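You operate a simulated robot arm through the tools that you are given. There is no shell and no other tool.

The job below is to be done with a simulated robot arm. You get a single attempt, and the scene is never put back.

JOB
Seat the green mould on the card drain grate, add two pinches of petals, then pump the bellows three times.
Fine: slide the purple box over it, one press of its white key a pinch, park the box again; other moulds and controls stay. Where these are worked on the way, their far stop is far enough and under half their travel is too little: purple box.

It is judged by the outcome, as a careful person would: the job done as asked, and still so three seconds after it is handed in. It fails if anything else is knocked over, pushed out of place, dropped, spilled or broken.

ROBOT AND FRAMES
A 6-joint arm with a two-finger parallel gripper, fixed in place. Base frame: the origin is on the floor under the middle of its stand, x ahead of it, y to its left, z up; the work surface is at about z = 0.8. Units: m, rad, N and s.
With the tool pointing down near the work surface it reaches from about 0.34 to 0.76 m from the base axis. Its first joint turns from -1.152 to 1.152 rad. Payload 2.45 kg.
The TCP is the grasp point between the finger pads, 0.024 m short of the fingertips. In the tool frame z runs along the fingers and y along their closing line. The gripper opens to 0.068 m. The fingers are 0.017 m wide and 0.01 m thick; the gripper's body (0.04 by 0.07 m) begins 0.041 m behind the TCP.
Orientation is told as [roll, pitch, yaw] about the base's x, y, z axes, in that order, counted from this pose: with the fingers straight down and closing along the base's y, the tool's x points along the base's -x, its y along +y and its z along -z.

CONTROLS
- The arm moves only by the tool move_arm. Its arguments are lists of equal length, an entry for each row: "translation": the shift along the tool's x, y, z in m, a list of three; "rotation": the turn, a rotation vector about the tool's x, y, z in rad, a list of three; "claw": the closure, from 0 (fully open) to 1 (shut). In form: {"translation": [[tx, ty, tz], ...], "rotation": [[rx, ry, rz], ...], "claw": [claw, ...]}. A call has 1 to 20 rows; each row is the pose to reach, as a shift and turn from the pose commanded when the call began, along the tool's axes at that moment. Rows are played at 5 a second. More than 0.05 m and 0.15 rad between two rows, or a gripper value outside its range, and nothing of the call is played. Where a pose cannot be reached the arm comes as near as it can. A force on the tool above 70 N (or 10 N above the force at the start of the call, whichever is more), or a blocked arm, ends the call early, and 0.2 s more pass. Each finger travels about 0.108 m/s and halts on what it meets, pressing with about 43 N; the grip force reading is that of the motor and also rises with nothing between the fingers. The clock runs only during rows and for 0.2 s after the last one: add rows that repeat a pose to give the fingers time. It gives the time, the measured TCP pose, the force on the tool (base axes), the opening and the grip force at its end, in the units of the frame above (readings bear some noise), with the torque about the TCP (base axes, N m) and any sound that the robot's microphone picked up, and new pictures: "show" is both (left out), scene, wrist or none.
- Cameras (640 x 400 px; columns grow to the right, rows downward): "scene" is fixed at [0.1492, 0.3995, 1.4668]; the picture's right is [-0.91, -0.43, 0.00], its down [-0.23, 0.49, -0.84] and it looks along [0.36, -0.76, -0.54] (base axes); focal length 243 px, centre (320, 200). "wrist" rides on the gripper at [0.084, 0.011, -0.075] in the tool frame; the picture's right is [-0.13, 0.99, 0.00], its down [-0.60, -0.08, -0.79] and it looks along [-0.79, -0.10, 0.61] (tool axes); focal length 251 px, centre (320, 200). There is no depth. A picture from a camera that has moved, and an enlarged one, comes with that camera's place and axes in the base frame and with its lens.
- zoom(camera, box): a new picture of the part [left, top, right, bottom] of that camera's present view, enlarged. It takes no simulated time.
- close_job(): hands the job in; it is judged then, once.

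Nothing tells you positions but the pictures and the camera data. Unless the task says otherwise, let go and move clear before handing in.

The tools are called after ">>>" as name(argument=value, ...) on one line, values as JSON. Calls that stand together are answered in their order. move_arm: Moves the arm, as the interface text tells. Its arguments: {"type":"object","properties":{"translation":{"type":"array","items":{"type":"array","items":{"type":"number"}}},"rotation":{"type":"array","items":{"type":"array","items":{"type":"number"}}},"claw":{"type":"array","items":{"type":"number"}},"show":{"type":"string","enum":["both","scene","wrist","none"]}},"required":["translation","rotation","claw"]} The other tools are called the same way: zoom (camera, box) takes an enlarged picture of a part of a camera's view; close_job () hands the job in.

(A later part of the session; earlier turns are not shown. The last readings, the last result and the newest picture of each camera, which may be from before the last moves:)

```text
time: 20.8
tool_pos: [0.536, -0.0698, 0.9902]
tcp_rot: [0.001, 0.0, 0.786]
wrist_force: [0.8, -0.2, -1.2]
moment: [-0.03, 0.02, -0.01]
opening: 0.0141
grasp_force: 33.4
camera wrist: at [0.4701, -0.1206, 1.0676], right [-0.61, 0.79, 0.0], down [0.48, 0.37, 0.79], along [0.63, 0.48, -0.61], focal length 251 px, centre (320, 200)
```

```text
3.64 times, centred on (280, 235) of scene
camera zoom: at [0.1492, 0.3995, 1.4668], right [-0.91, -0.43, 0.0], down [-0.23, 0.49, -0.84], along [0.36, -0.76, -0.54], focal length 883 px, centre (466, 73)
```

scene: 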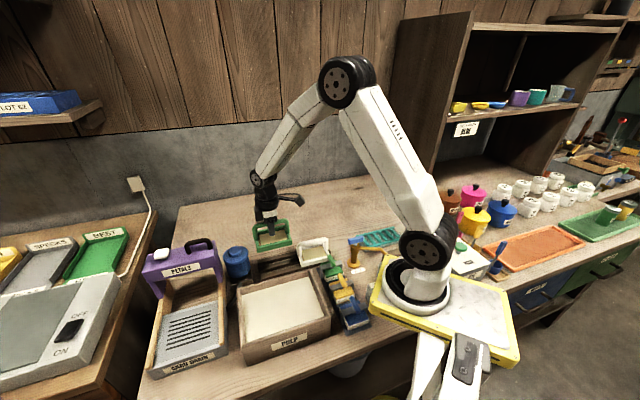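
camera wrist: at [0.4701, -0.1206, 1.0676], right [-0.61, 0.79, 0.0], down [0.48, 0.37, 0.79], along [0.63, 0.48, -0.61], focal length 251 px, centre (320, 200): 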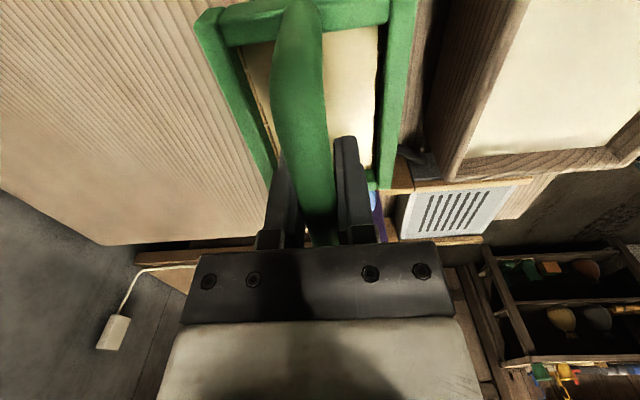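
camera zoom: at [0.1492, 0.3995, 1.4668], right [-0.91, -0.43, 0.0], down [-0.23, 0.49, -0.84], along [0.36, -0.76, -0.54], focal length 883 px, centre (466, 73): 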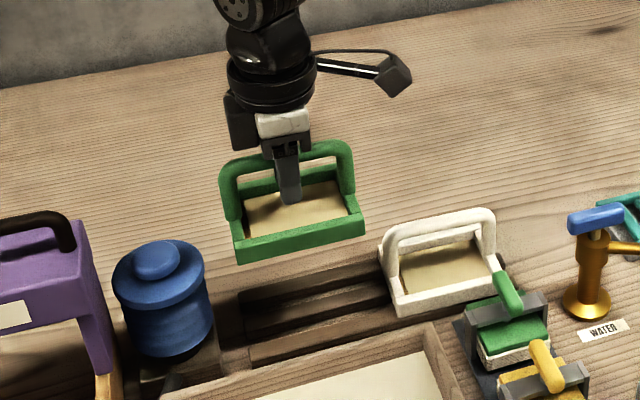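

The mould hangs level in the gripper, clear of the rack. I'll raise it, go round the robot side of the bellows and box, and stop over the grate centre at about (0.602, 0.228).

>>> move_arm(translation=[[0, 0, -0.015], [0, 0, -0.035], [-0.005, 0.0092, -0.055], [-0.0156, 0.0269, -0.075], [-0.0262, 0.0446, -0.09], [-0.0403, 0.0658, -0.095], [-0.0552, 0.0863, -0.095], [-0.07, 0.1068, -0.095], [-0.0877, 0.1245, -0.095], [-0.1068, 0.1407, -0.095], [-0.1287, 0.1513, -0.095], [-0.1556, 0.1556, -0.095], [-0.1803, 0.1591, -0.095], [-0.2051, 0.1626, -0.095], [-0.2284, 0.1648, -0.095], [-0.2454, 0.1648, -0.095], [-0.2574, 0.1641, -0.095], [-0.2574, 0.1641, -0.095]], rotation=[[0, 0, 0], [0, 0, 0], [0, 0, 0], [0, 0, 0], [0, 0, 0], [0, 0, 0], [0, 0, 0], [0, 0, 0], [0, 0, 0], [0, 0, 0], [0, 0, 0], [0, 0, 0], [0, 0, 0], [0, 0, 0], [0, 0, 0], [0, 0, 0], [0, 0, 0], [0, 0, 0]], claw=[1, 1, 1, 1, 1, 1, 1, 1, 1, 1, 1, 1, 1, 1, 1, 1, 1, 1])

>>> zoom(camera="scene", box=[120, 200, 260, 380])

>>> zoom(camera="wrist", box=[180, 0, 460, 240])

```text
time: 24.6
tool_pos: [0.6027, 0.23, 1.0854]
tcp_rot: [0.001, 0.001, 0.786]
wrist_force: [-0.4, 0.1, -1.3]
moment: [-0.01, -0.02, -0.01]
opening: 0.014
grasp_force: 33.7
camera wrist: at [0.5368, 0.1775, 1.1623], right [-0.61, 0.79, 0.0], down [0.48, 0.37, 0.79], along [0.63, 0.48, -0.61], focal length 251 px, centre (320, 200)
```

scene: 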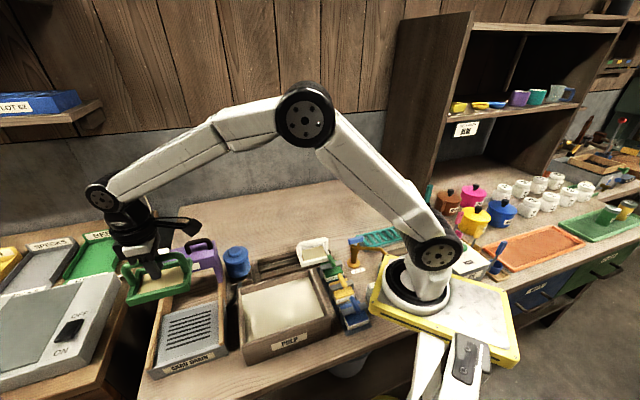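
wrist: 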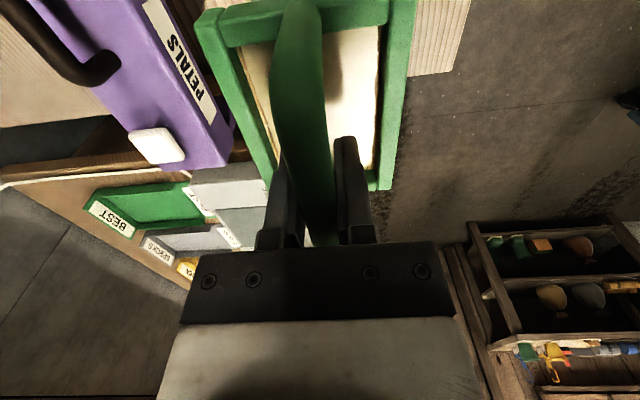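

```text
2.22 times, centred on (190, 290) of scene
camera zoom: at [0.1492, 0.3995, 1.4668], right [-0.91, -0.43, 0.0], down [-0.23, 0.49, -0.84], along [0.36, -0.76, -0.54], focal length 539 px, centre (609, 0)
```

zoom: 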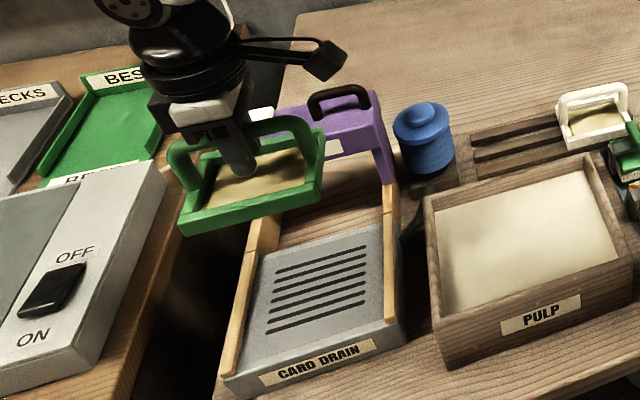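

```text
1.67 times, centred on (320, 120) of wrist
camera zoom: at [0.5368, 0.1775, 1.1623], right [-0.61, 0.79, 0.0], down [0.48, 0.37, 0.79], along [0.63, 0.48, -0.61], focal length 419 px, centre (320, 333)
```

zoom: 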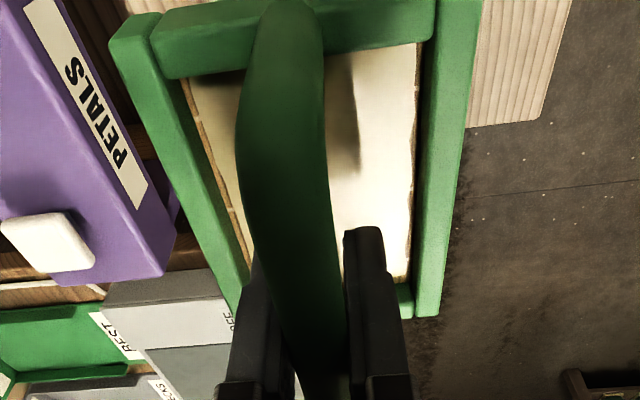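

The mould is over the grate, clear of the box, and the handle is still firmly held. I'll lower it to just above the grate and check the gap before touching down.

>>> move_arm(translation=[[0.002, -0.0007, 0.02], [0.002, -0.0007, 0.04], [0.002, -0.0007, 0.06], [0.002, -0.0007, 0.08], [0.002, -0.0007, 0.1], [0.002, -0.0007, 0.12], [0.002, -0.0007, 0.135], [0.002, -0.0007, 0.147], [0.002, -0.0007, 0.155], [0.002, -0.0007, 0.16], [0.002, -0.0007, 0.16]], rotation=[[0, 0, 0], [0, 0, 0], [0, 0, 0], [0, 0, 0], [0, 0, 0], [0, 0, 0], [0, 0, 0], [0, 0, 0], [0, 0, 0], [0, 0, 0], [0, 0, 0]], claw=[1, 1, 1, 1, 1, 1, 1, 1, 1, 1, 1])

>>> zoom(camera="scene", box=[130, 240, 250, 380])

>>> zoom(camera="wrist", box=[180, 0, 460, 240])

```text
time: 27.0
tool_pos: [0.6027, 0.2267, 0.9274]
tcp_rot: [0.0, 0.0, 0.787]
wrist_force: [-0.5, 0.3, -0.9]
moment: [-0.02, 0.0, 0.01]
opening: 0.014
grasp_force: 33.6
camera wrist: at [0.5359, 0.1756, 1.0033], right [-0.61, 0.79, 0.0], down [0.48, 0.37, 0.79], along [0.63, 0.48, -0.61], focal length 251 px, centre (320, 200)
```

scene: 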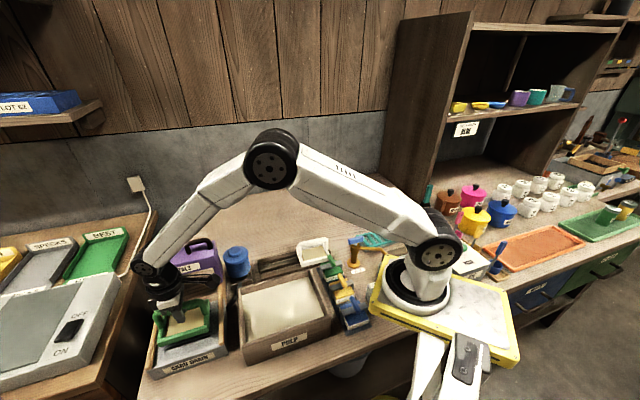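
wrist: 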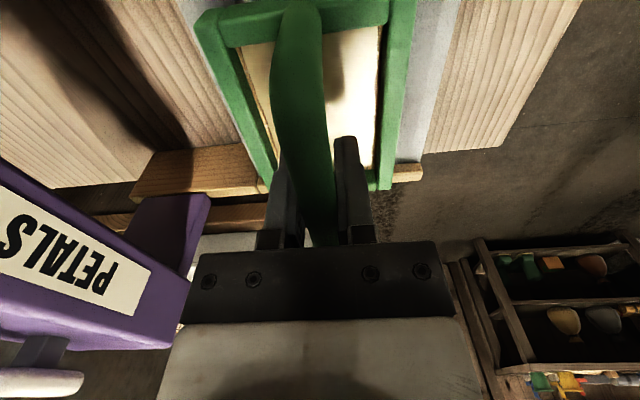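

```text
2.86 times, centred on (190, 310) of scene
camera zoom: at [0.1492, 0.3995, 1.4668], right [-0.91, -0.43, 0.0], down [-0.23, 0.49, -0.84], along [0.36, -0.76, -0.54], focal length 694 px, centre (691, -114)
```

zoom: 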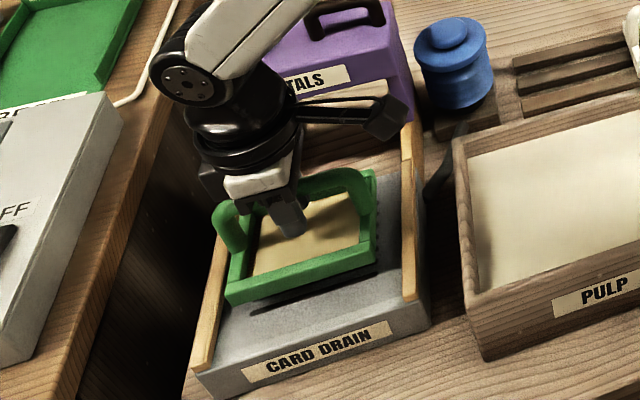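

```text
1.67 times, centred on (320, 120) of wrist
camera zoom: at [0.5359, 0.1756, 1.0033], right [-0.61, 0.79, 0.0], down [0.48, 0.37, 0.79], along [0.63, 0.48, -0.61], focal length 419 px, centre (320, 333)
```

zoom: 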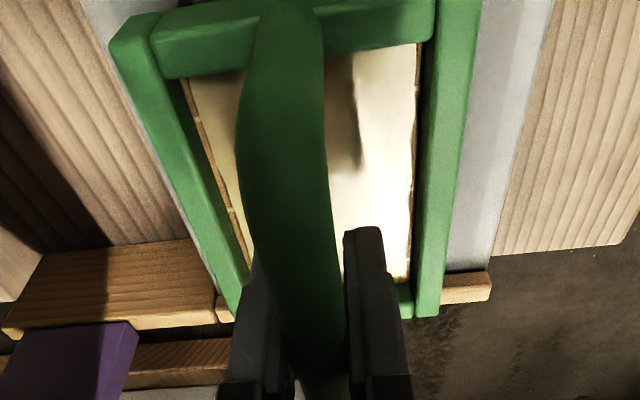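

The mould hovers about 2 cm above the grate, centred between the rails. I'll lower it slowly in small steps.

>>> move_arm(translation=[[0, 0, 0.004], [0, 0, 0.008], [0, 0, 0.012], [0, 0, 0.015], [0, 0, 0.017], [0, 0, 0.017]], rotation=[[0, 0, 0], [0, 0, 0], [0, 0, 0], [0, 0, 0], [0, 0, 0], [0, 0, 0]], claw=[1, 1, 1, 1, 1, 1], show="scene")

>>> zoom(camera="scene", box=[140, 280, 240, 380])

```text
time: 28.4
tool_pos: [0.6035, 0.2261, 0.9074]
tcp_rot: [-0.001, 0.0, 0.786]
wrist_force: [0.2, -0.1, -0.7]
moment: [0.01, 0.02, -0.01]
opening: 0.014
grasp_force: 34.2
```

scene: 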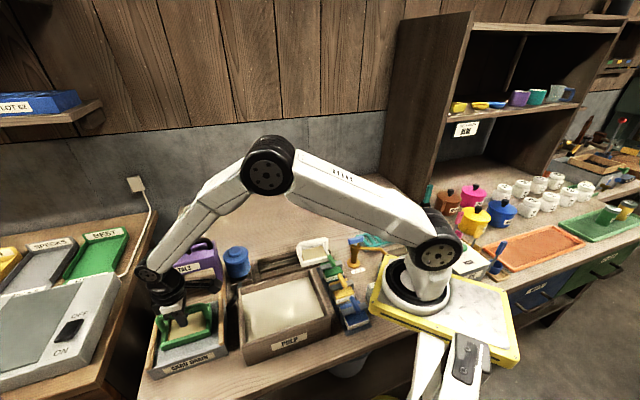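

```text
4.00 times, centred on (190, 330) of scene
camera zoom: at [0.1492, 0.3995, 1.4668], right [-0.91, -0.43, 0.0], down [-0.23, 0.49, -0.84], along [0.36, -0.76, -0.54], focal length 971 px, centre (840, -320)
```

zoom: 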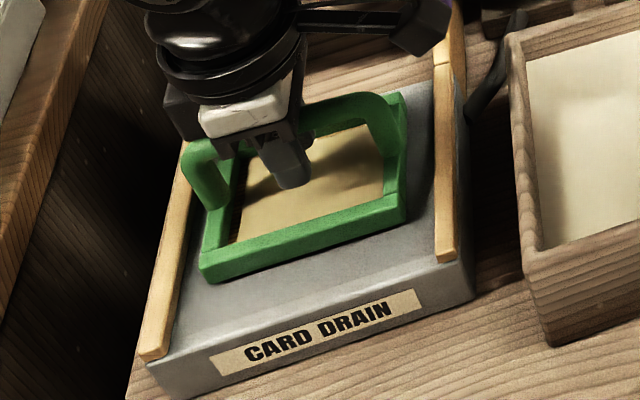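

It's nearly down, centred between the rails with all the slots about covered. I'll lower the last few millimetres until the force shows contact.

>>> move_arm(translation=[[0, 0, 0.002], [0, 0, 0.003], [0, 0, 0.004], [0, 0, 0.004]], rotation=[[0, 0, 0], [0, 0, 0], [0, 0, 0], [0, 0, 0]], claw=[1, 1, 1, 1], show="none")

>>> zoom(camera="scene", box=[140, 280, 240, 380])

```text
time: 29.4
tool_pos: [0.6022, 0.2271, 0.9047]
tcp_rot: [0.001, -0.001, 0.785]
wrist_force: [-1.3, -0.4, 4.6]
moment: [-0.09, 0.05, -0.05]
opening: 0.0139
grasp_force: 33.6
```

```text
4.00 times, centred on (190, 330) of scene
camera zoom: at [0.1491, 0.3995, 1.4668], right [-0.91, -0.43, 0.0], down [-0.23, 0.49, -0.84], along [0.36, -0.76, -0.54], focal length 971 px, centre (840, -320)
```

zoom: 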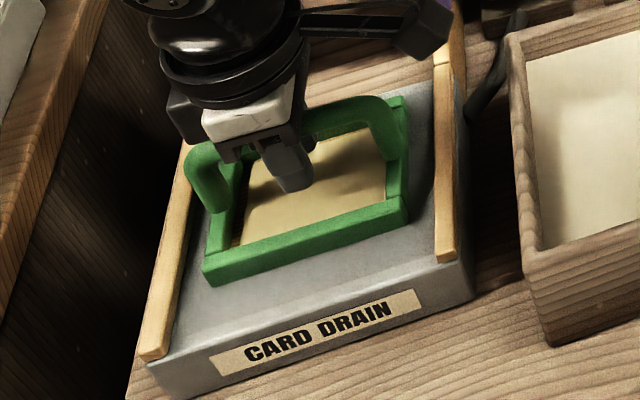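

Contact shows at about 5 N with the mould flat on the grate. I'll open the fingers and rise straight up off the handle.

>>> move_arm(translation=[[0, 0, -0.001], [0, 0, -0.001], [0, 0, -0.001], [0, 0, -0.001], [0, 0, -0.001], [0, 0, -0.02], [0, 0, -0.05], [0, 0, -0.09], [0, 0, -0.13], [0, 0, -0.17], [0, 0, -0.2], [0, 0, -0.2]], rotation=[[0, 0, 0], [0, 0, 0], [0, 0, 0], [0, 0, 0], [0, 0, 0], [0, 0, 0], [0, 0, 0], [0, 0, 0], [0, 0, 0], [0, 0, 0], [0, 0, 0], [0, 0, 0]], claw=[0.75, 0.6, 0.3, 0, 0, 0, 0, 0, 0, 0, 0, 0])

>>> zoom(camera="scene", box=[130, 230, 240, 380])

>>> zoom(camera="wrist", box=[150, 0, 430, 200])

```text
time: 32.0
tool_pos: [0.6022, 0.2272, 1.1049]
tcp_rot: [0.0, 0.0, 0.785]
wrist_force: [0.4, -0.4, 0.4]
moment: [0.01, 0.01, 0.01]
opening: 0.0678
grasp_force: 0.1
camera wrist: at [0.5355, 0.1752, 1.182], right [-0.61, 0.79, 0.0], down [0.48, 0.37, 0.79], along [0.63, 0.48, -0.61], focal length 251 px, centre (320, 200)
```

scene: 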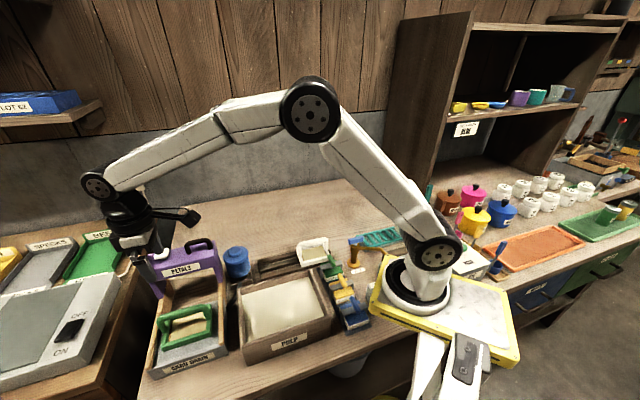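
wrist: 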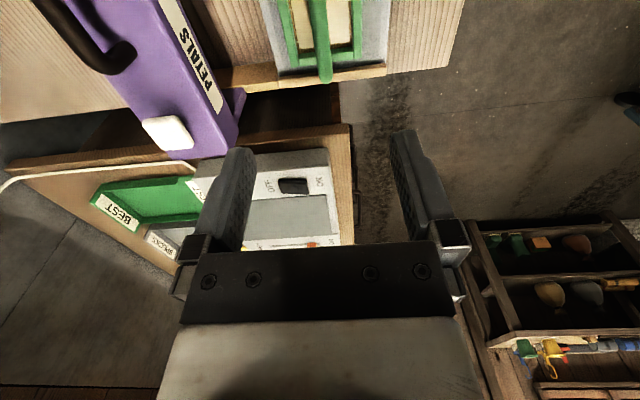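

```text
2.67 times, centred on (185, 305) of scene
camera zoom: at [0.1492, 0.3995, 1.4668], right [-0.91, -0.43, 0.0], down [-0.23, 0.49, -0.84], along [0.36, -0.76, -0.54], focal length 647 px, centre (680, -80)
```

zoom: 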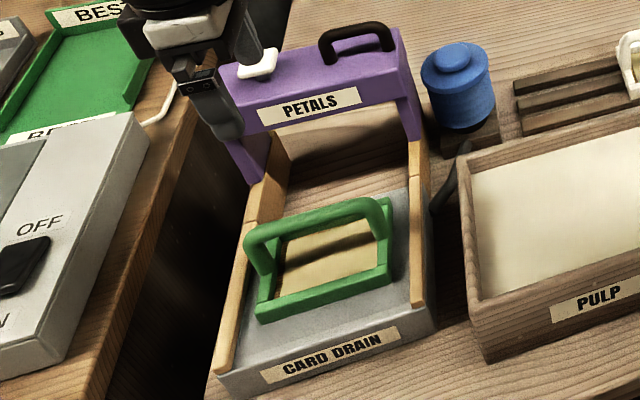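

```text
2.00 times, centred on (290, 100) of wrist
camera zoom: at [0.5355, 0.1752, 1.182], right [-0.61, 0.79, 0.0], down [0.48, 0.37, 0.79], along [0.63, 0.48, -0.61], focal length 503 px, centre (380, 400)
```

zoom: 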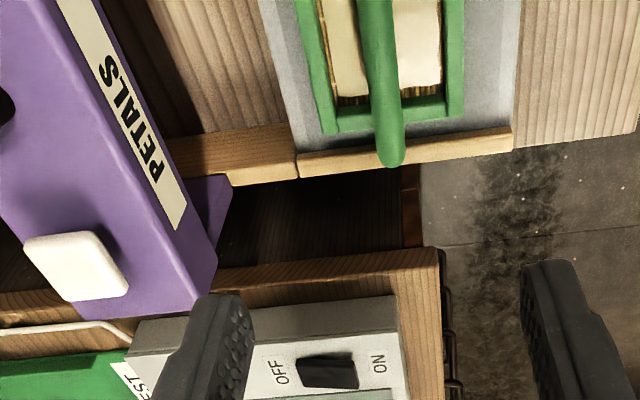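

The green mould sits flat and square on the grate, covering the slots, with the handle across the tray. Next I'll hover over the purple box's black handle to line up a grasp.

>>> move_arm(translation=[[0.01, -0.0266, -0.003], [0.02, -0.0532, -0.005], [0.03, -0.0798, -0.005], [0.04, -0.1063, -0.005], [0.0498, -0.1329, -0.005], [0.0498, -0.1329, -0.005]], rotation=[[0, 0, 0], [0, 0, 0], [0, 0, 0], [0, 0, 0], [0, 0, 0], [0, 0, 0]], claw=[0, 0, 0, 0, 0, 0])

>>> zoom(camera="wrist", box=[220, 0, 420, 160])

>>> zoom(camera="scene", box=[135, 190, 235, 270])

```text
time: 33.4
tool_pos: [0.6609, 0.0978, 1.1087]
tcp_rot: [0.002, 0.0, 0.785]
wrist_force: [1.0, 1.0, -0.4]
moment: [0.0, 0.01, 0.02]
opening: 0.068
grasp_force: 0.1
camera wrist: at [0.5942, 0.046, 1.186], right [-0.61, 0.79, 0.0], down [0.48, 0.37, 0.79], along [0.63, 0.48, -0.61], focal length 251 px, centre (320, 200)
```

scene: 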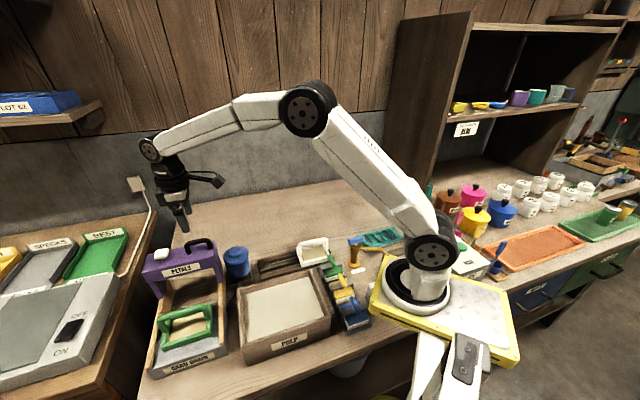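
wrist: 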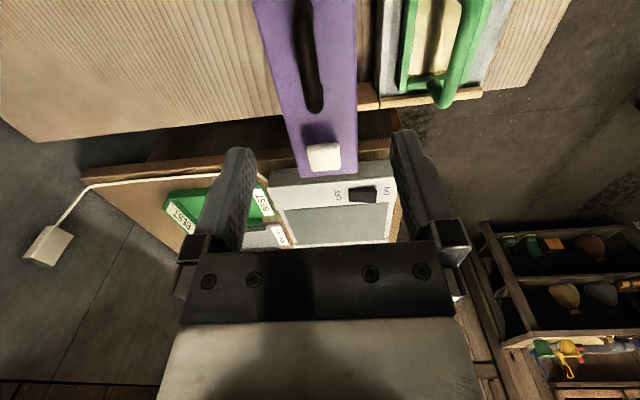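

```text
2.50 times, centred on (320, 80) of wrist
camera zoom: at [0.5942, 0.046, 1.186], right [-0.61, 0.79, 0.0], down [0.48, 0.37, 0.79], along [0.63, 0.48, -0.61], focal length 629 px, centre (320, 500)
```

zoom: 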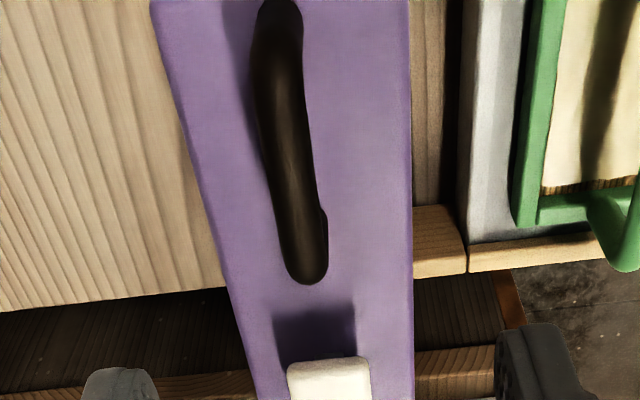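

```text
5.00 times, centred on (185, 230) of scene
camera zoom: at [0.1492, 0.3995, 1.4668], right [-0.91, -0.43, 0.0], down [-0.23, 0.49, -0.84], along [0.36, -0.76, -0.54], focal length 1214 px, centre (995, 50)
```

zoom: 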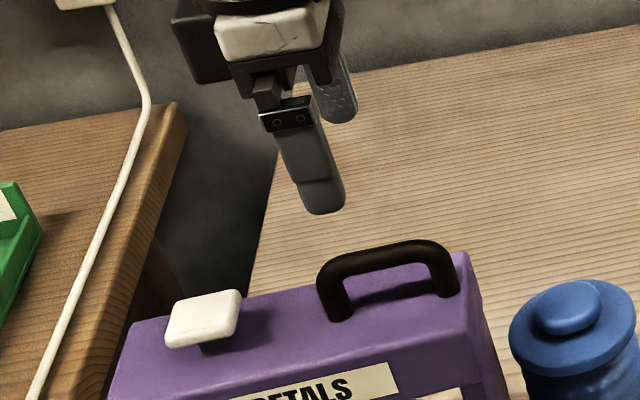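

The handle bar works out centred near (0.659, 0.088) at z ≈ 1.011, so I need about 6 mm of correction across it. I'll shift and descend, keeping the fingertips above the box top.

>>> move_arm(translation=[[0.0078, -0.0057, 0], [0.0078, -0.0057, 0.03], [0.0078, -0.0057, 0.055], [0.0078, -0.0057, 0.075], [0.0078, -0.0057, 0.085], [0.0078, -0.0057, 0.09], [0.0078, -0.0057, 0.09]], rotation=[[0, 0, 0], [0, 0, 0], [0, 0, 0], [0, 0, 0], [0, 0, 0], [0, 0, 0], [0, 0, 0]], claw=[0, 0, 0, 0, 0, 0, 0])

>>> zoom(camera="scene", box=[135, 210, 235, 290])

>>> zoom(camera="wrist", box=[200, 0, 440, 240])

```text
time: 35.0
tool_pos: [0.6597, 0.0893, 1.0212]
tcp_rot: [0.001, 0.001, 0.784]
wrist_force: [1.0, 0.1, 0.5]
moment: [0.02, -0.02, -0.04]
opening: 0.0679
grasp_force: 0.1
camera wrist: at [0.5925, 0.0372, 1.0975], right [-0.61, 0.79, 0.0], down [0.48, 0.37, 0.79], along [0.63, 0.48, -0.61], focal length 251 px, centre (320, 200)
```

scene: 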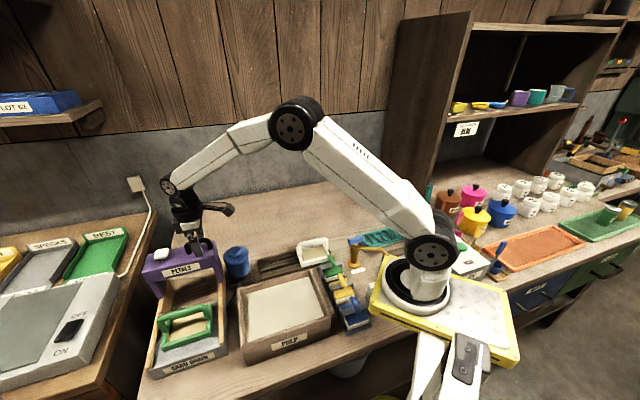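
wrist: 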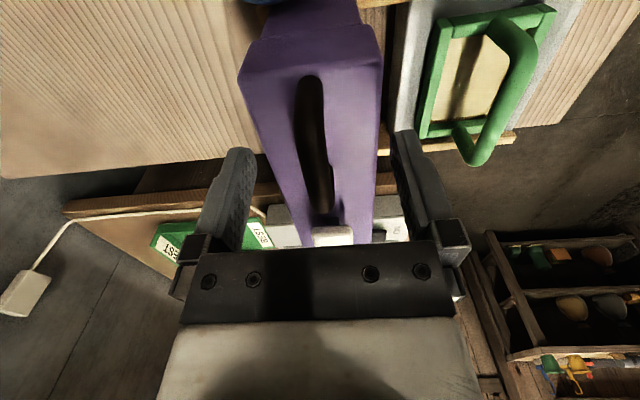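

```text
5.00 times, centred on (185, 250) of scene
camera zoom: at [0.1492, 0.3995, 1.4668], right [-0.91, -0.43, 0.0], down [-0.23, 0.49, -0.84], along [0.36, -0.76, -0.54], focal length 1214 px, centre (995, -50)
```

zoom: 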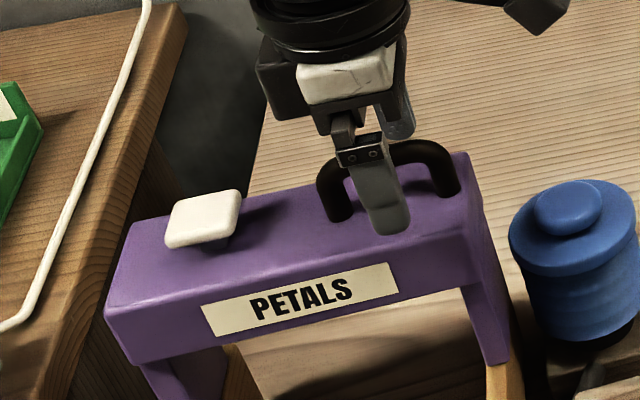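

```text
1.67 times, centred on (320, 120) of wrist
camera zoom: at [0.5925, 0.0372, 1.0975], right [-0.61, 0.79, 0.0], down [0.48, 0.37, 0.79], along [0.63, 0.48, -0.61], focal length 419 px, centre (320, 333)
```

zoom: 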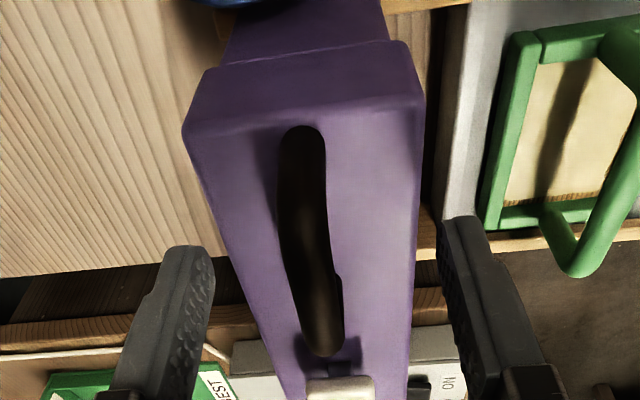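

The bar is centred between the pads. I'll close on it.

>>> move_arm(translation=[[0, 0, 0.002], [0, 0, 0.002], [0, 0, 0.002], [0, 0, 0.002], [0, 0, 0.002]], rotation=[[0, 0, 0], [0, 0, 0], [0, 0, 0], [0, 0, 0], [0, 0, 0]], claw=[0.3, 0.6, 1, 1, 1], show="scene")

>>> zoom(camera="scene", box=[135, 210, 235, 290])

```text
time: 36.2
tool_pos: [0.6594, 0.0886, 1.0188]
tcp_rot: [0.0, -0.001, 0.784]
wrist_force: [1.9, -2.8, -1.7]
moment: [0.5, -0.56, 0.04]
opening: 0.013
grasp_force: 33.0
```

scene: 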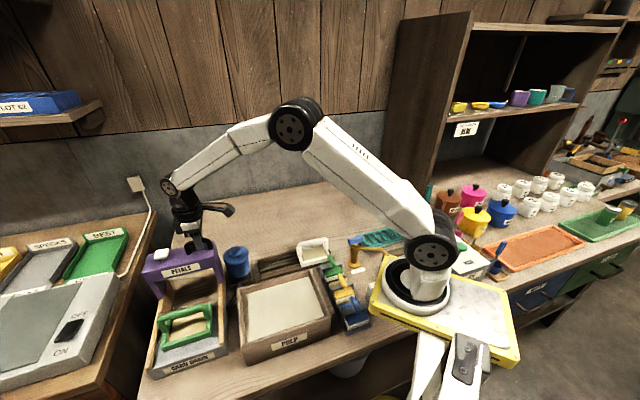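

```text
5.00 times, centred on (185, 250) of scene
camera zoom: at [0.1492, 0.3994, 1.4668], right [-0.91, -0.43, 0.0], down [-0.23, 0.49, -0.84], along [0.36, -0.76, -0.54], focal length 1214 px, centre (995, -50)
```

zoom: 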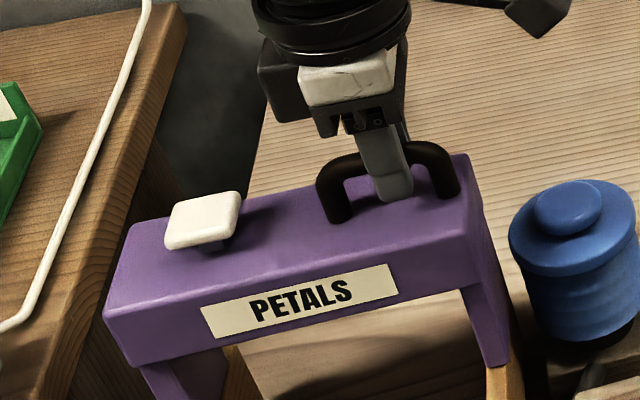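

The pads hold the handle at 13 mm. I'll slide the box slowly toward the front, stopping short of the mould to check the forces and clearance.

>>> move_arm(translation=[[0, 0.004, 0], [0, 0.01, 0], [0, 0.016, 0], [0, 0.022, 0], [0, 0.028, 0], [0, 0.034, 0], [0, 0.04, 0], [0, 0.045, 0], [0, 0.045, 0]], rotation=[[0, 0, 0], [0, 0, 0], [0, 0, 0], [0, 0, 0], [0, 0, 0], [0, 0, 0], [0, 0, 0], [0, 0, 0], [0, 0, 0]], claw=[1, 1, 1, 1, 1, 1, 1, 1, 1])

>>> zoom(camera="scene", box=[130, 230, 240, 380])

>>> zoom(camera="wrist", box=[200, 0, 560, 240])

```text
time: 38.2
tool_pos: [0.628, 0.1203, 1.0188]
tcp_rot: [-0.003, -0.004, 0.783]
wrist_force: [8.4, 5.8, 15.2]
moment: [-0.2, 0.16, 0.05]
opening: 0.0129
grasp_force: 33.4
camera wrist: at [0.5609, 0.0684, 1.0951], right [-0.61, 0.79, 0.0], down [0.48, 0.37, 0.8], along [0.63, 0.48, -0.61], focal length 251 px, centre (320, 200)
```

scene: 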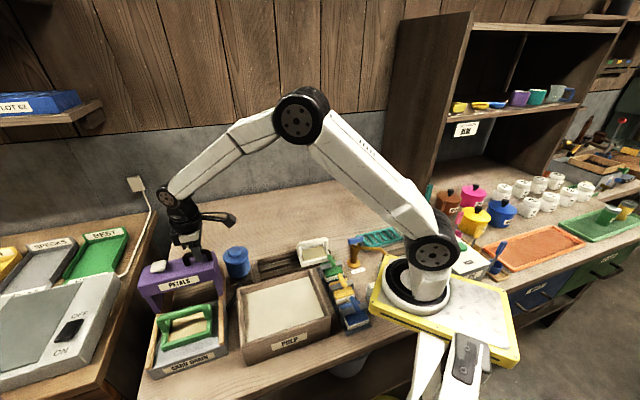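
wrist: 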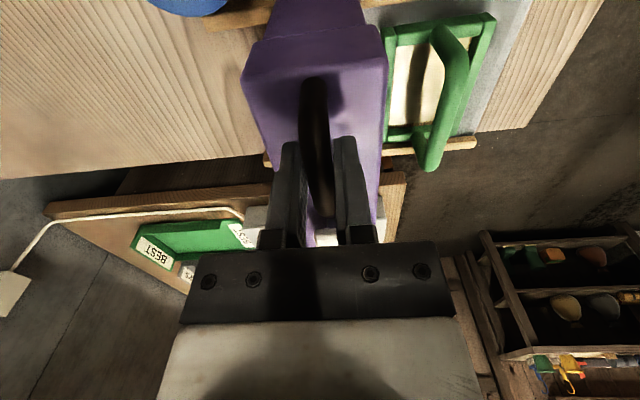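

```text
2.67 times, centred on (185, 305) of scene
camera zoom: at [0.1491, 0.3996, 1.4668], right [-0.91, -0.43, 0.0], down [-0.23, 0.49, -0.84], along [0.36, -0.76, -0.54], focal length 647 px, centre (680, -80)
```

zoom: 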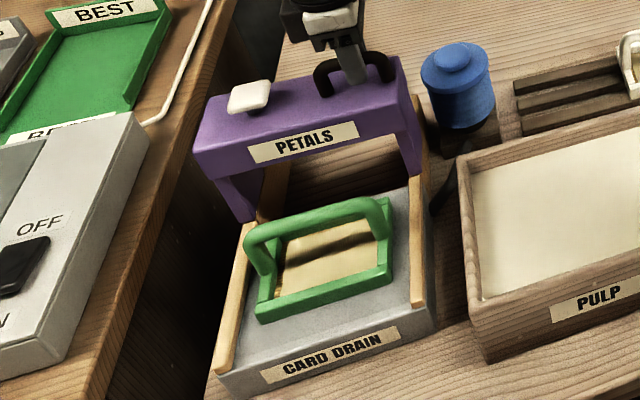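

```text
1.67 times, centred on (380, 120) of wrist
camera zoom: at [0.5609, 0.0684, 1.0951], right [-0.61, 0.79, 0.0], down [0.48, 0.37, 0.8], along [0.63, 0.48, -0.61], focal length 419 px, centre (220, 333)
```

zoom: 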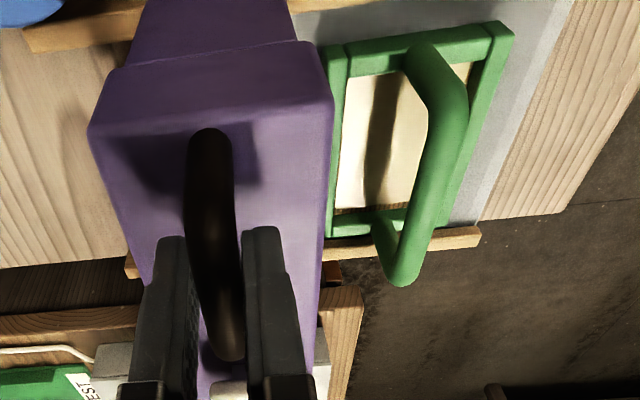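

The box glides on its rails and the mould is undisturbed. There's a modest side load from small misalignment, so I'll ease up a hair as I slide over the mould.

>>> move_arm(translation=[[-0.001, 0.004, -0.0015], [-0.001, 0.01, -0.0015], [-0.001, 0.016, -0.0015], [-0.001, 0.022, -0.0015], [-0.001, 0.028, -0.0015], [-0.001, 0.034, -0.0015], [-0.001, 0.038, -0.0015], [-0.001, 0.038, -0.0015]], rotation=[[0, 0, 0], [0, 0, 0], [0, 0, 0], [0, 0, 0], [0, 0, 0], [0, 0, 0], [0, 0, 0], [0, 0, 0]], claw=[1, 1, 1, 1, 1, 1, 1, 1], show="scene")

>>> zoom(camera="scene", box=[130, 230, 240, 380])

```text
time: 40.0
tool_pos: [0.6011, 0.1475, 1.0182]
tcp_rot: [0.0, 0.002, 0.785]
wrist_force: [-8.7, -9.8, 12.9]
moment: [-0.69, 0.7, 0.01]
opening: 0.0128
grasp_force: 32.8
```

scene: 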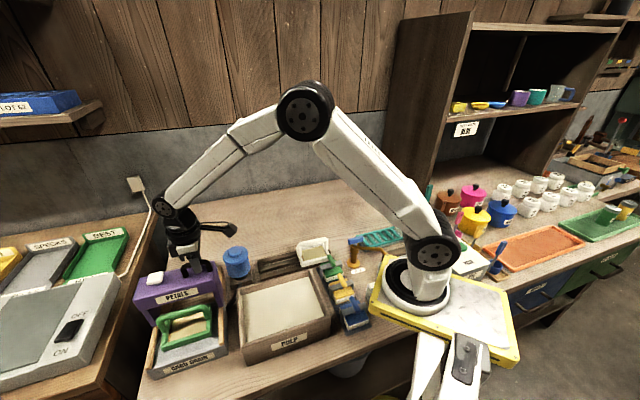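

```text
2.67 times, centred on (185, 305) of scene
camera zoom: at [0.1487, 0.3992, 1.4669], right [-0.91, -0.43, 0.0], down [-0.23, 0.49, -0.84], along [0.36, -0.76, -0.54], focal length 647 px, centre (680, -80)
```

zoom: 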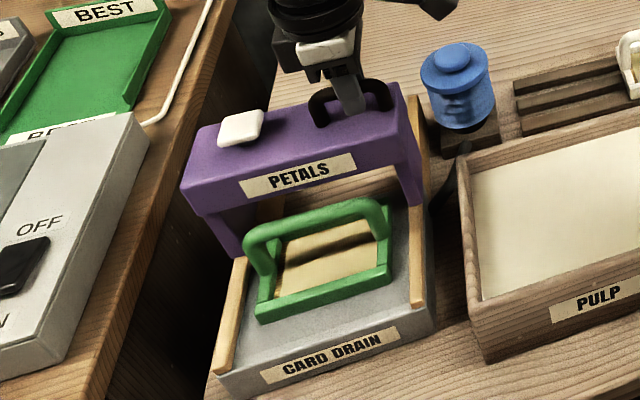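

The box is about 8 cm along and the mould's handle clears its underside with a visible gap. I'll continue over the mould, easing off the sideways correction.

>>> move_arm(translation=[[0.0005, 0.005, -0.0005], [0.0005, 0.01, -0.0005], [0.0005, 0.015, -0.0005], [0.0005, 0.02, -0.0005], [0.0005, 0.025, -0.0005], [0.0005, 0.03, -0.0005], [0.0005, 0.035, -0.0005], [0.0005, 0.035, -0.0005]], rotation=[[0, 0, 0], [0, 0, 0], [0, 0, 0], [0, 0, 0], [0, 0, 0], [0, 0, 0], [0, 0, 0], [0, 0, 0]], claw=[1, 1, 1, 1, 1, 1, 1, 1], show="scene")

>>> zoom(camera="scene", box=[130, 230, 240, 380])

```text
time: 41.8
tool_pos: [0.5756, 0.1726, 1.0182]
tcp_rot: [0.001, 0.003, 0.786]
wrist_force: [-0.5, -1.1, -23.5]
moment: [0.45, -0.45, -0.02]
opening: 0.0127
grasp_force: 32.7
```

scene: 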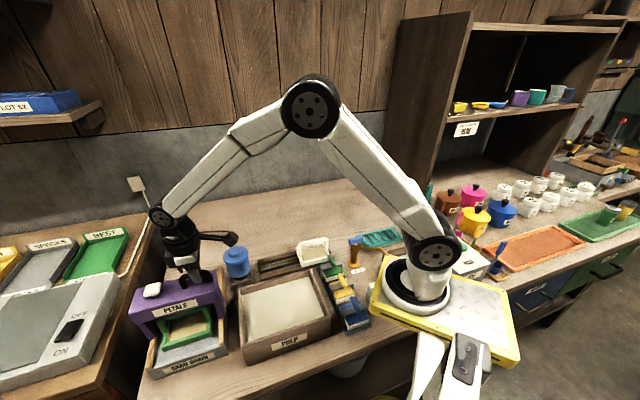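

```text
2.67 times, centred on (185, 305) of scene
camera zoom: at [0.1496, 0.3996, 1.4667], right [-0.91, -0.43, 0.0], down [-0.23, 0.49, -0.84], along [0.36, -0.76, -0.54], focal length 647 px, centre (680, -80)
```

zoom: 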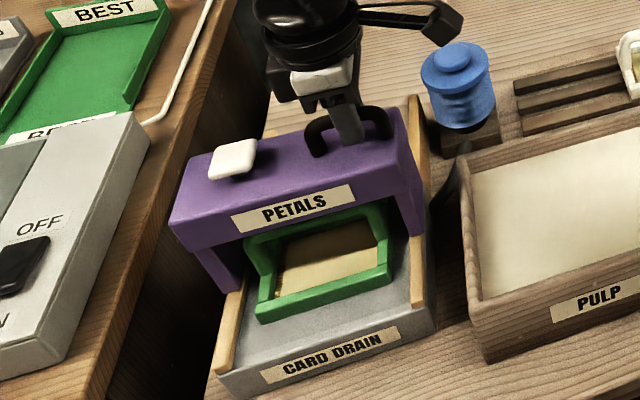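

The box is now over the mould handle without touching it. I'll continue in small steps toward the far stop and watch for the force to rise.

>>> move_arm(translation=[[0, 0.004, 0.0003], [0, 0.008, 0.0003], [0, 0.012, 0.0003], [0, 0.016, 0.0003], [0, 0.016, 0.0003]], rotation=[[0, 0, 0], [0, 0, 0], [0, 0, 0], [0, 0, 0], [0, 0, 0]], claw=[1, 1, 1, 1, 1], show="scene")

>>> zoom(camera="scene", box=[130, 230, 240, 380])

```text
time: 43.0
tool_pos: [0.5663, 0.1821, 1.0189]
tcp_rot: [-0.001, 0.001, 0.787]
wrist_force: [3.6, 0.8, -17.2]
moment: [-0.48, 0.47, 0.0]
opening: 0.0128
grasp_force: 33.5
```

scene: 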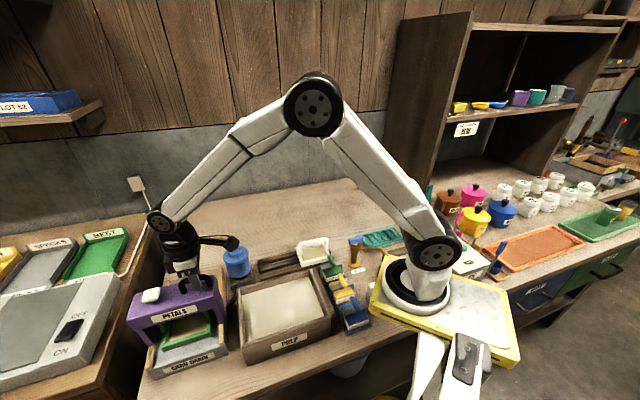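

```text
2.67 times, centred on (185, 305) of scene
camera zoom: at [0.1496, 0.3997, 1.4667], right [-0.91, -0.43, 0.0], down [-0.23, 0.49, -0.84], along [0.36, -0.76, -0.54], focal length 647 px, centre (680, -80)
```

zoom: 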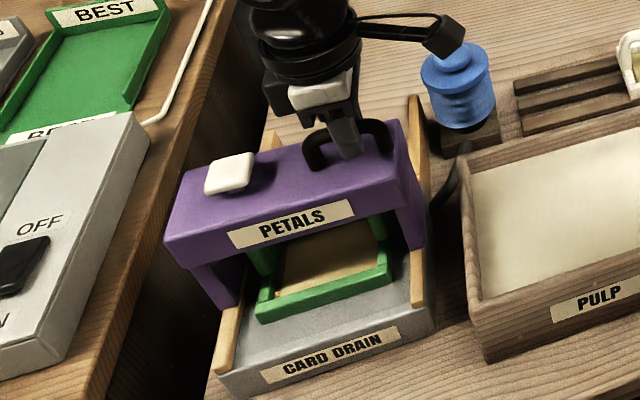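

The box is now centred over the grate with about 0.132 m of travel and no hard stop felt yet. I'll nudge a little further to see whether the far stop is right here.

>>> move_arm(translation=[[0, 0.003, 0.0002], [0, 0.006, 0.0002], [0, 0.009, 0.0002], [0, 0.009, 0.0002]], rotation=[[0, 0, 0], [0, 0, 0], [0, 0, 0], [0, 0, 0]], claw=[1, 1, 1, 1], show="scene")

>>> zoom(camera="scene", box=[130, 230, 240, 380])

```text
time: 44.0
tool_pos: [0.5587, 0.1893, 1.0183]
tcp_rot: [0.0, 0.002, 0.785]
wrist_force: [-4.4, -8.8, -8.1]
moment: [0.31, -0.32, -0.02]
opening: 0.0131
grasp_force: 33.1
```

scene: 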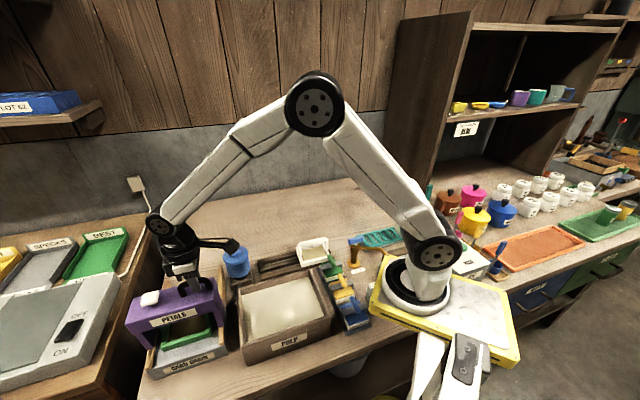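

```text
2.67 times, centred on (185, 305) of scene
camera zoom: at [0.1492, 0.3993, 1.4669], right [-0.91, -0.43, 0.0], down [-0.23, 0.49, -0.84], along [0.36, -0.76, -0.54], focal length 647 px, centre (680, -80)
```

zoom: 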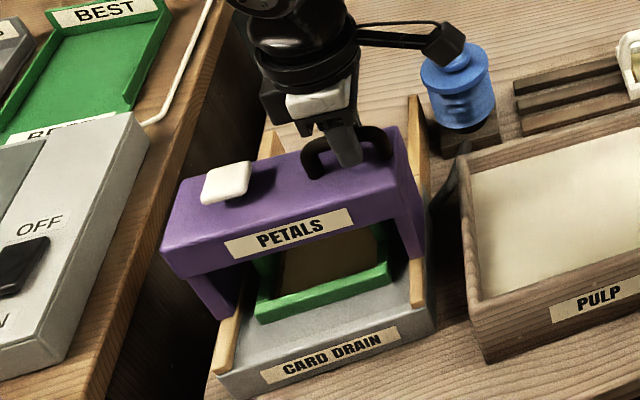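

It's still sliding freely, with the key roughly over the mould. I'll ease forward another centimetre to look for the stop.

>>> move_arm(translation=[[0, 0.003, 0.0002], [0, 0.006, 0.0002], [0, 0.009, 0.0002], [0, 0.009, 0.0002]], rotation=[[0, 0, 0], [0, 0, 0], [0, 0, 0], [0, 0, 0]], claw=[1, 1, 1, 1], show="scene")

>>> zoom(camera="scene", box=[130, 230, 240, 380])

```text
time: 45.0
tool_pos: [0.5577, 0.1914, 1.019]
tcp_rot: [-0.009, -0.003, 0.782]
wrist_force: [35.2, -38.7, -15.0]
moment: [0.05, -0.45, 0.31]
opening: 0.0127
grasp_force: 33.3
```

scene: 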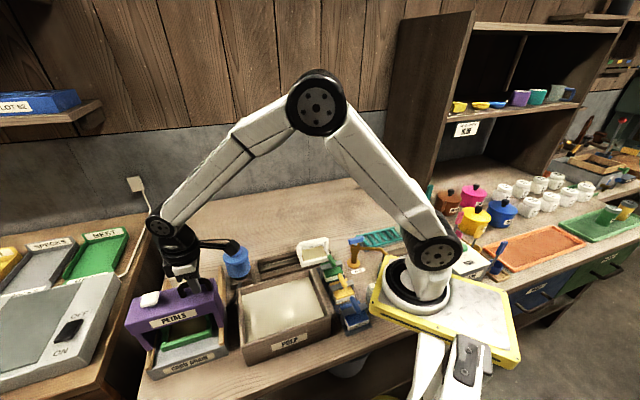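

```text
2.67 times, centred on (185, 305) of scene
camera zoom: at [0.1506, 0.3984, 1.4669], right [-0.91, -0.43, 0.0], down [-0.23, 0.49, -0.84], along [0.36, -0.76, -0.54], focal length 647 px, centre (680, -80)
```

zoom: 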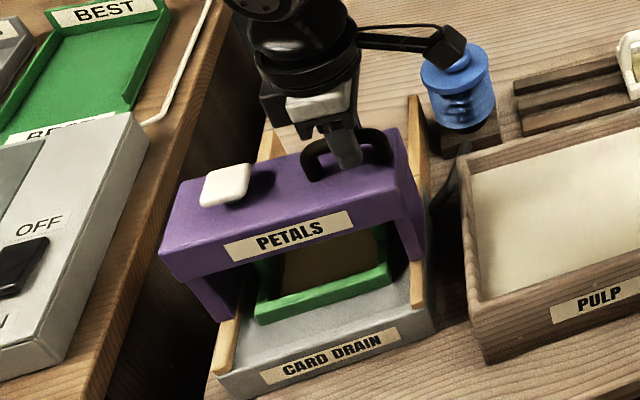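

The resistance jumped to about 50 N, so that's the far stop at roughly 0.145 m of travel, with the box over the mould. I'll relax the push, open the fingers and lift clear of the handle.

>>> move_arm(translation=[[0, -0.004, 0], [0, -0.007, 0], [0, -0.007, 0], [0, -0.007, 0], [0, -0.007, 0], [0, -0.007, 0], [0, -0.007, -0.02], [0, -0.007, -0.05], [0, -0.007, -0.08], [0, -0.007, -0.08]], rotation=[[0, 0, 0], [0, 0, 0], [0, 0, 0], [0, 0, 0], [0, 0, 0], [0, 0, 0], [0, 0, 0], [0, 0, 0], [0, 0, 0], [0, 0, 0]], claw=[1, 1, 0.8, 0.5, 0, 0, 0, 0, 0, 0])

>>> zoom(camera="scene", box=[130, 230, 240, 380])

```text
time: 47.2
tool_pos: [0.5581, 0.1928, 1.0985]
tcp_rot: [0.001, 0.001, 0.785]
wrist_force: [0.8, -0.6, 0.0]
moment: [0.01, 0.0, -0.05]
opening: 0.0682
grasp_force: 0.0
camera wrist: at [0.4909, 0.14, 1.1755], right [-0.61, 0.79, 0.0], down [0.48, 0.37, 0.79], along [0.63, 0.48, -0.61], focal length 251 px, centre (320, 200)
```

scene: 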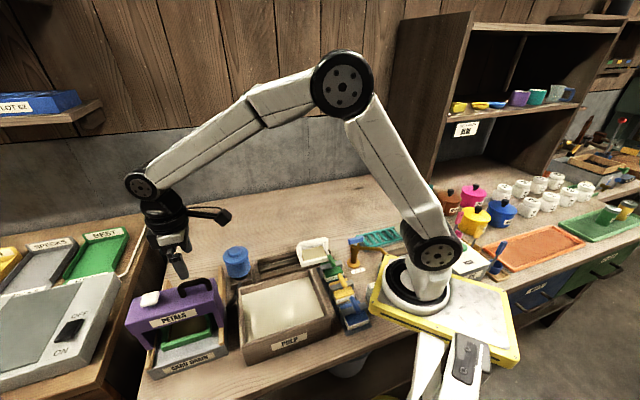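
wrist: 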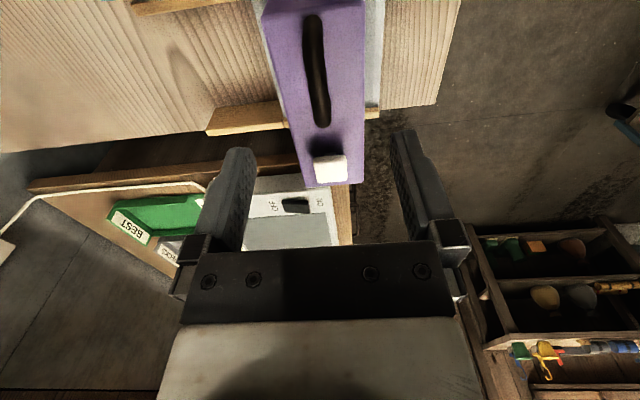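

```text
2.67 times, centred on (185, 305) of scene
camera zoom: at [0.1492, 0.3995, 1.4668], right [-0.91, -0.43, 0.0], down [-0.23, 0.49, -0.84], along [0.36, -0.76, -0.54], focal length 647 px, centre (680, -80)
```

zoom: 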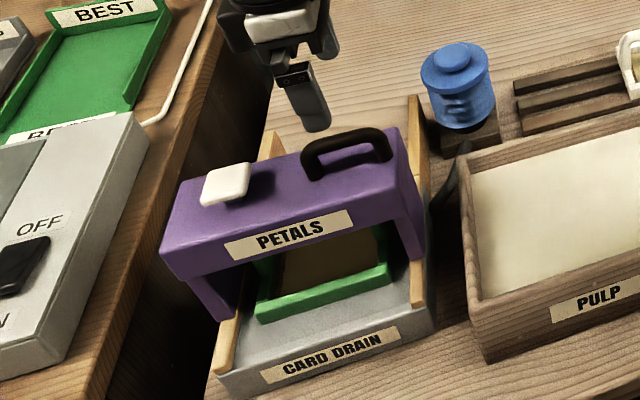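

The box stayed at its stop and the arm is clear. I'll zoom in on the white key to place the press accurately.

>>> zoom(camera="wrist", box=[260, 90, 400, 200])

>>> zoom(camera="scene", box=[120, 270, 220, 350])

```text
3.64 times, centred on (330, 145) of wrist
camera zoom: at [0.4909, 0.14, 1.1755], right [-0.61, 0.79, 0.0], down [0.48, 0.37, 0.79], along [0.63, 0.48, -0.61], focal length 914 px, centre (284, 400)
```

zoom: 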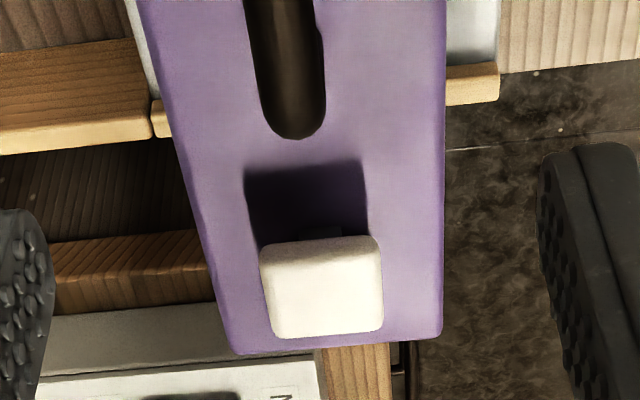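

```text
5.00 times, centred on (170, 310) of scene
camera zoom: at [0.1492, 0.3995, 1.4668], right [-0.91, -0.43, 0.0], down [-0.23, 0.49, -0.84], along [0.36, -0.76, -0.54], focal length 1214 px, centre (1070, -350)
```

zoom: 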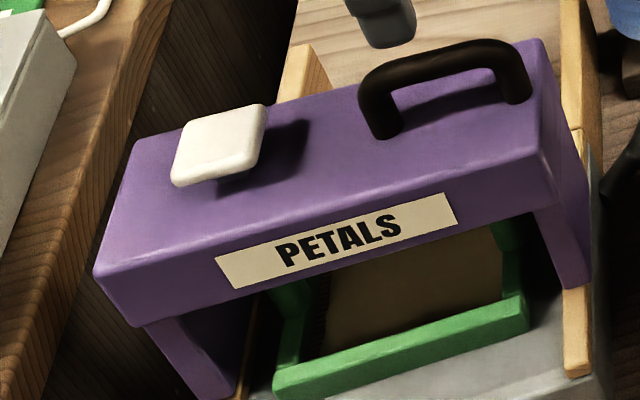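

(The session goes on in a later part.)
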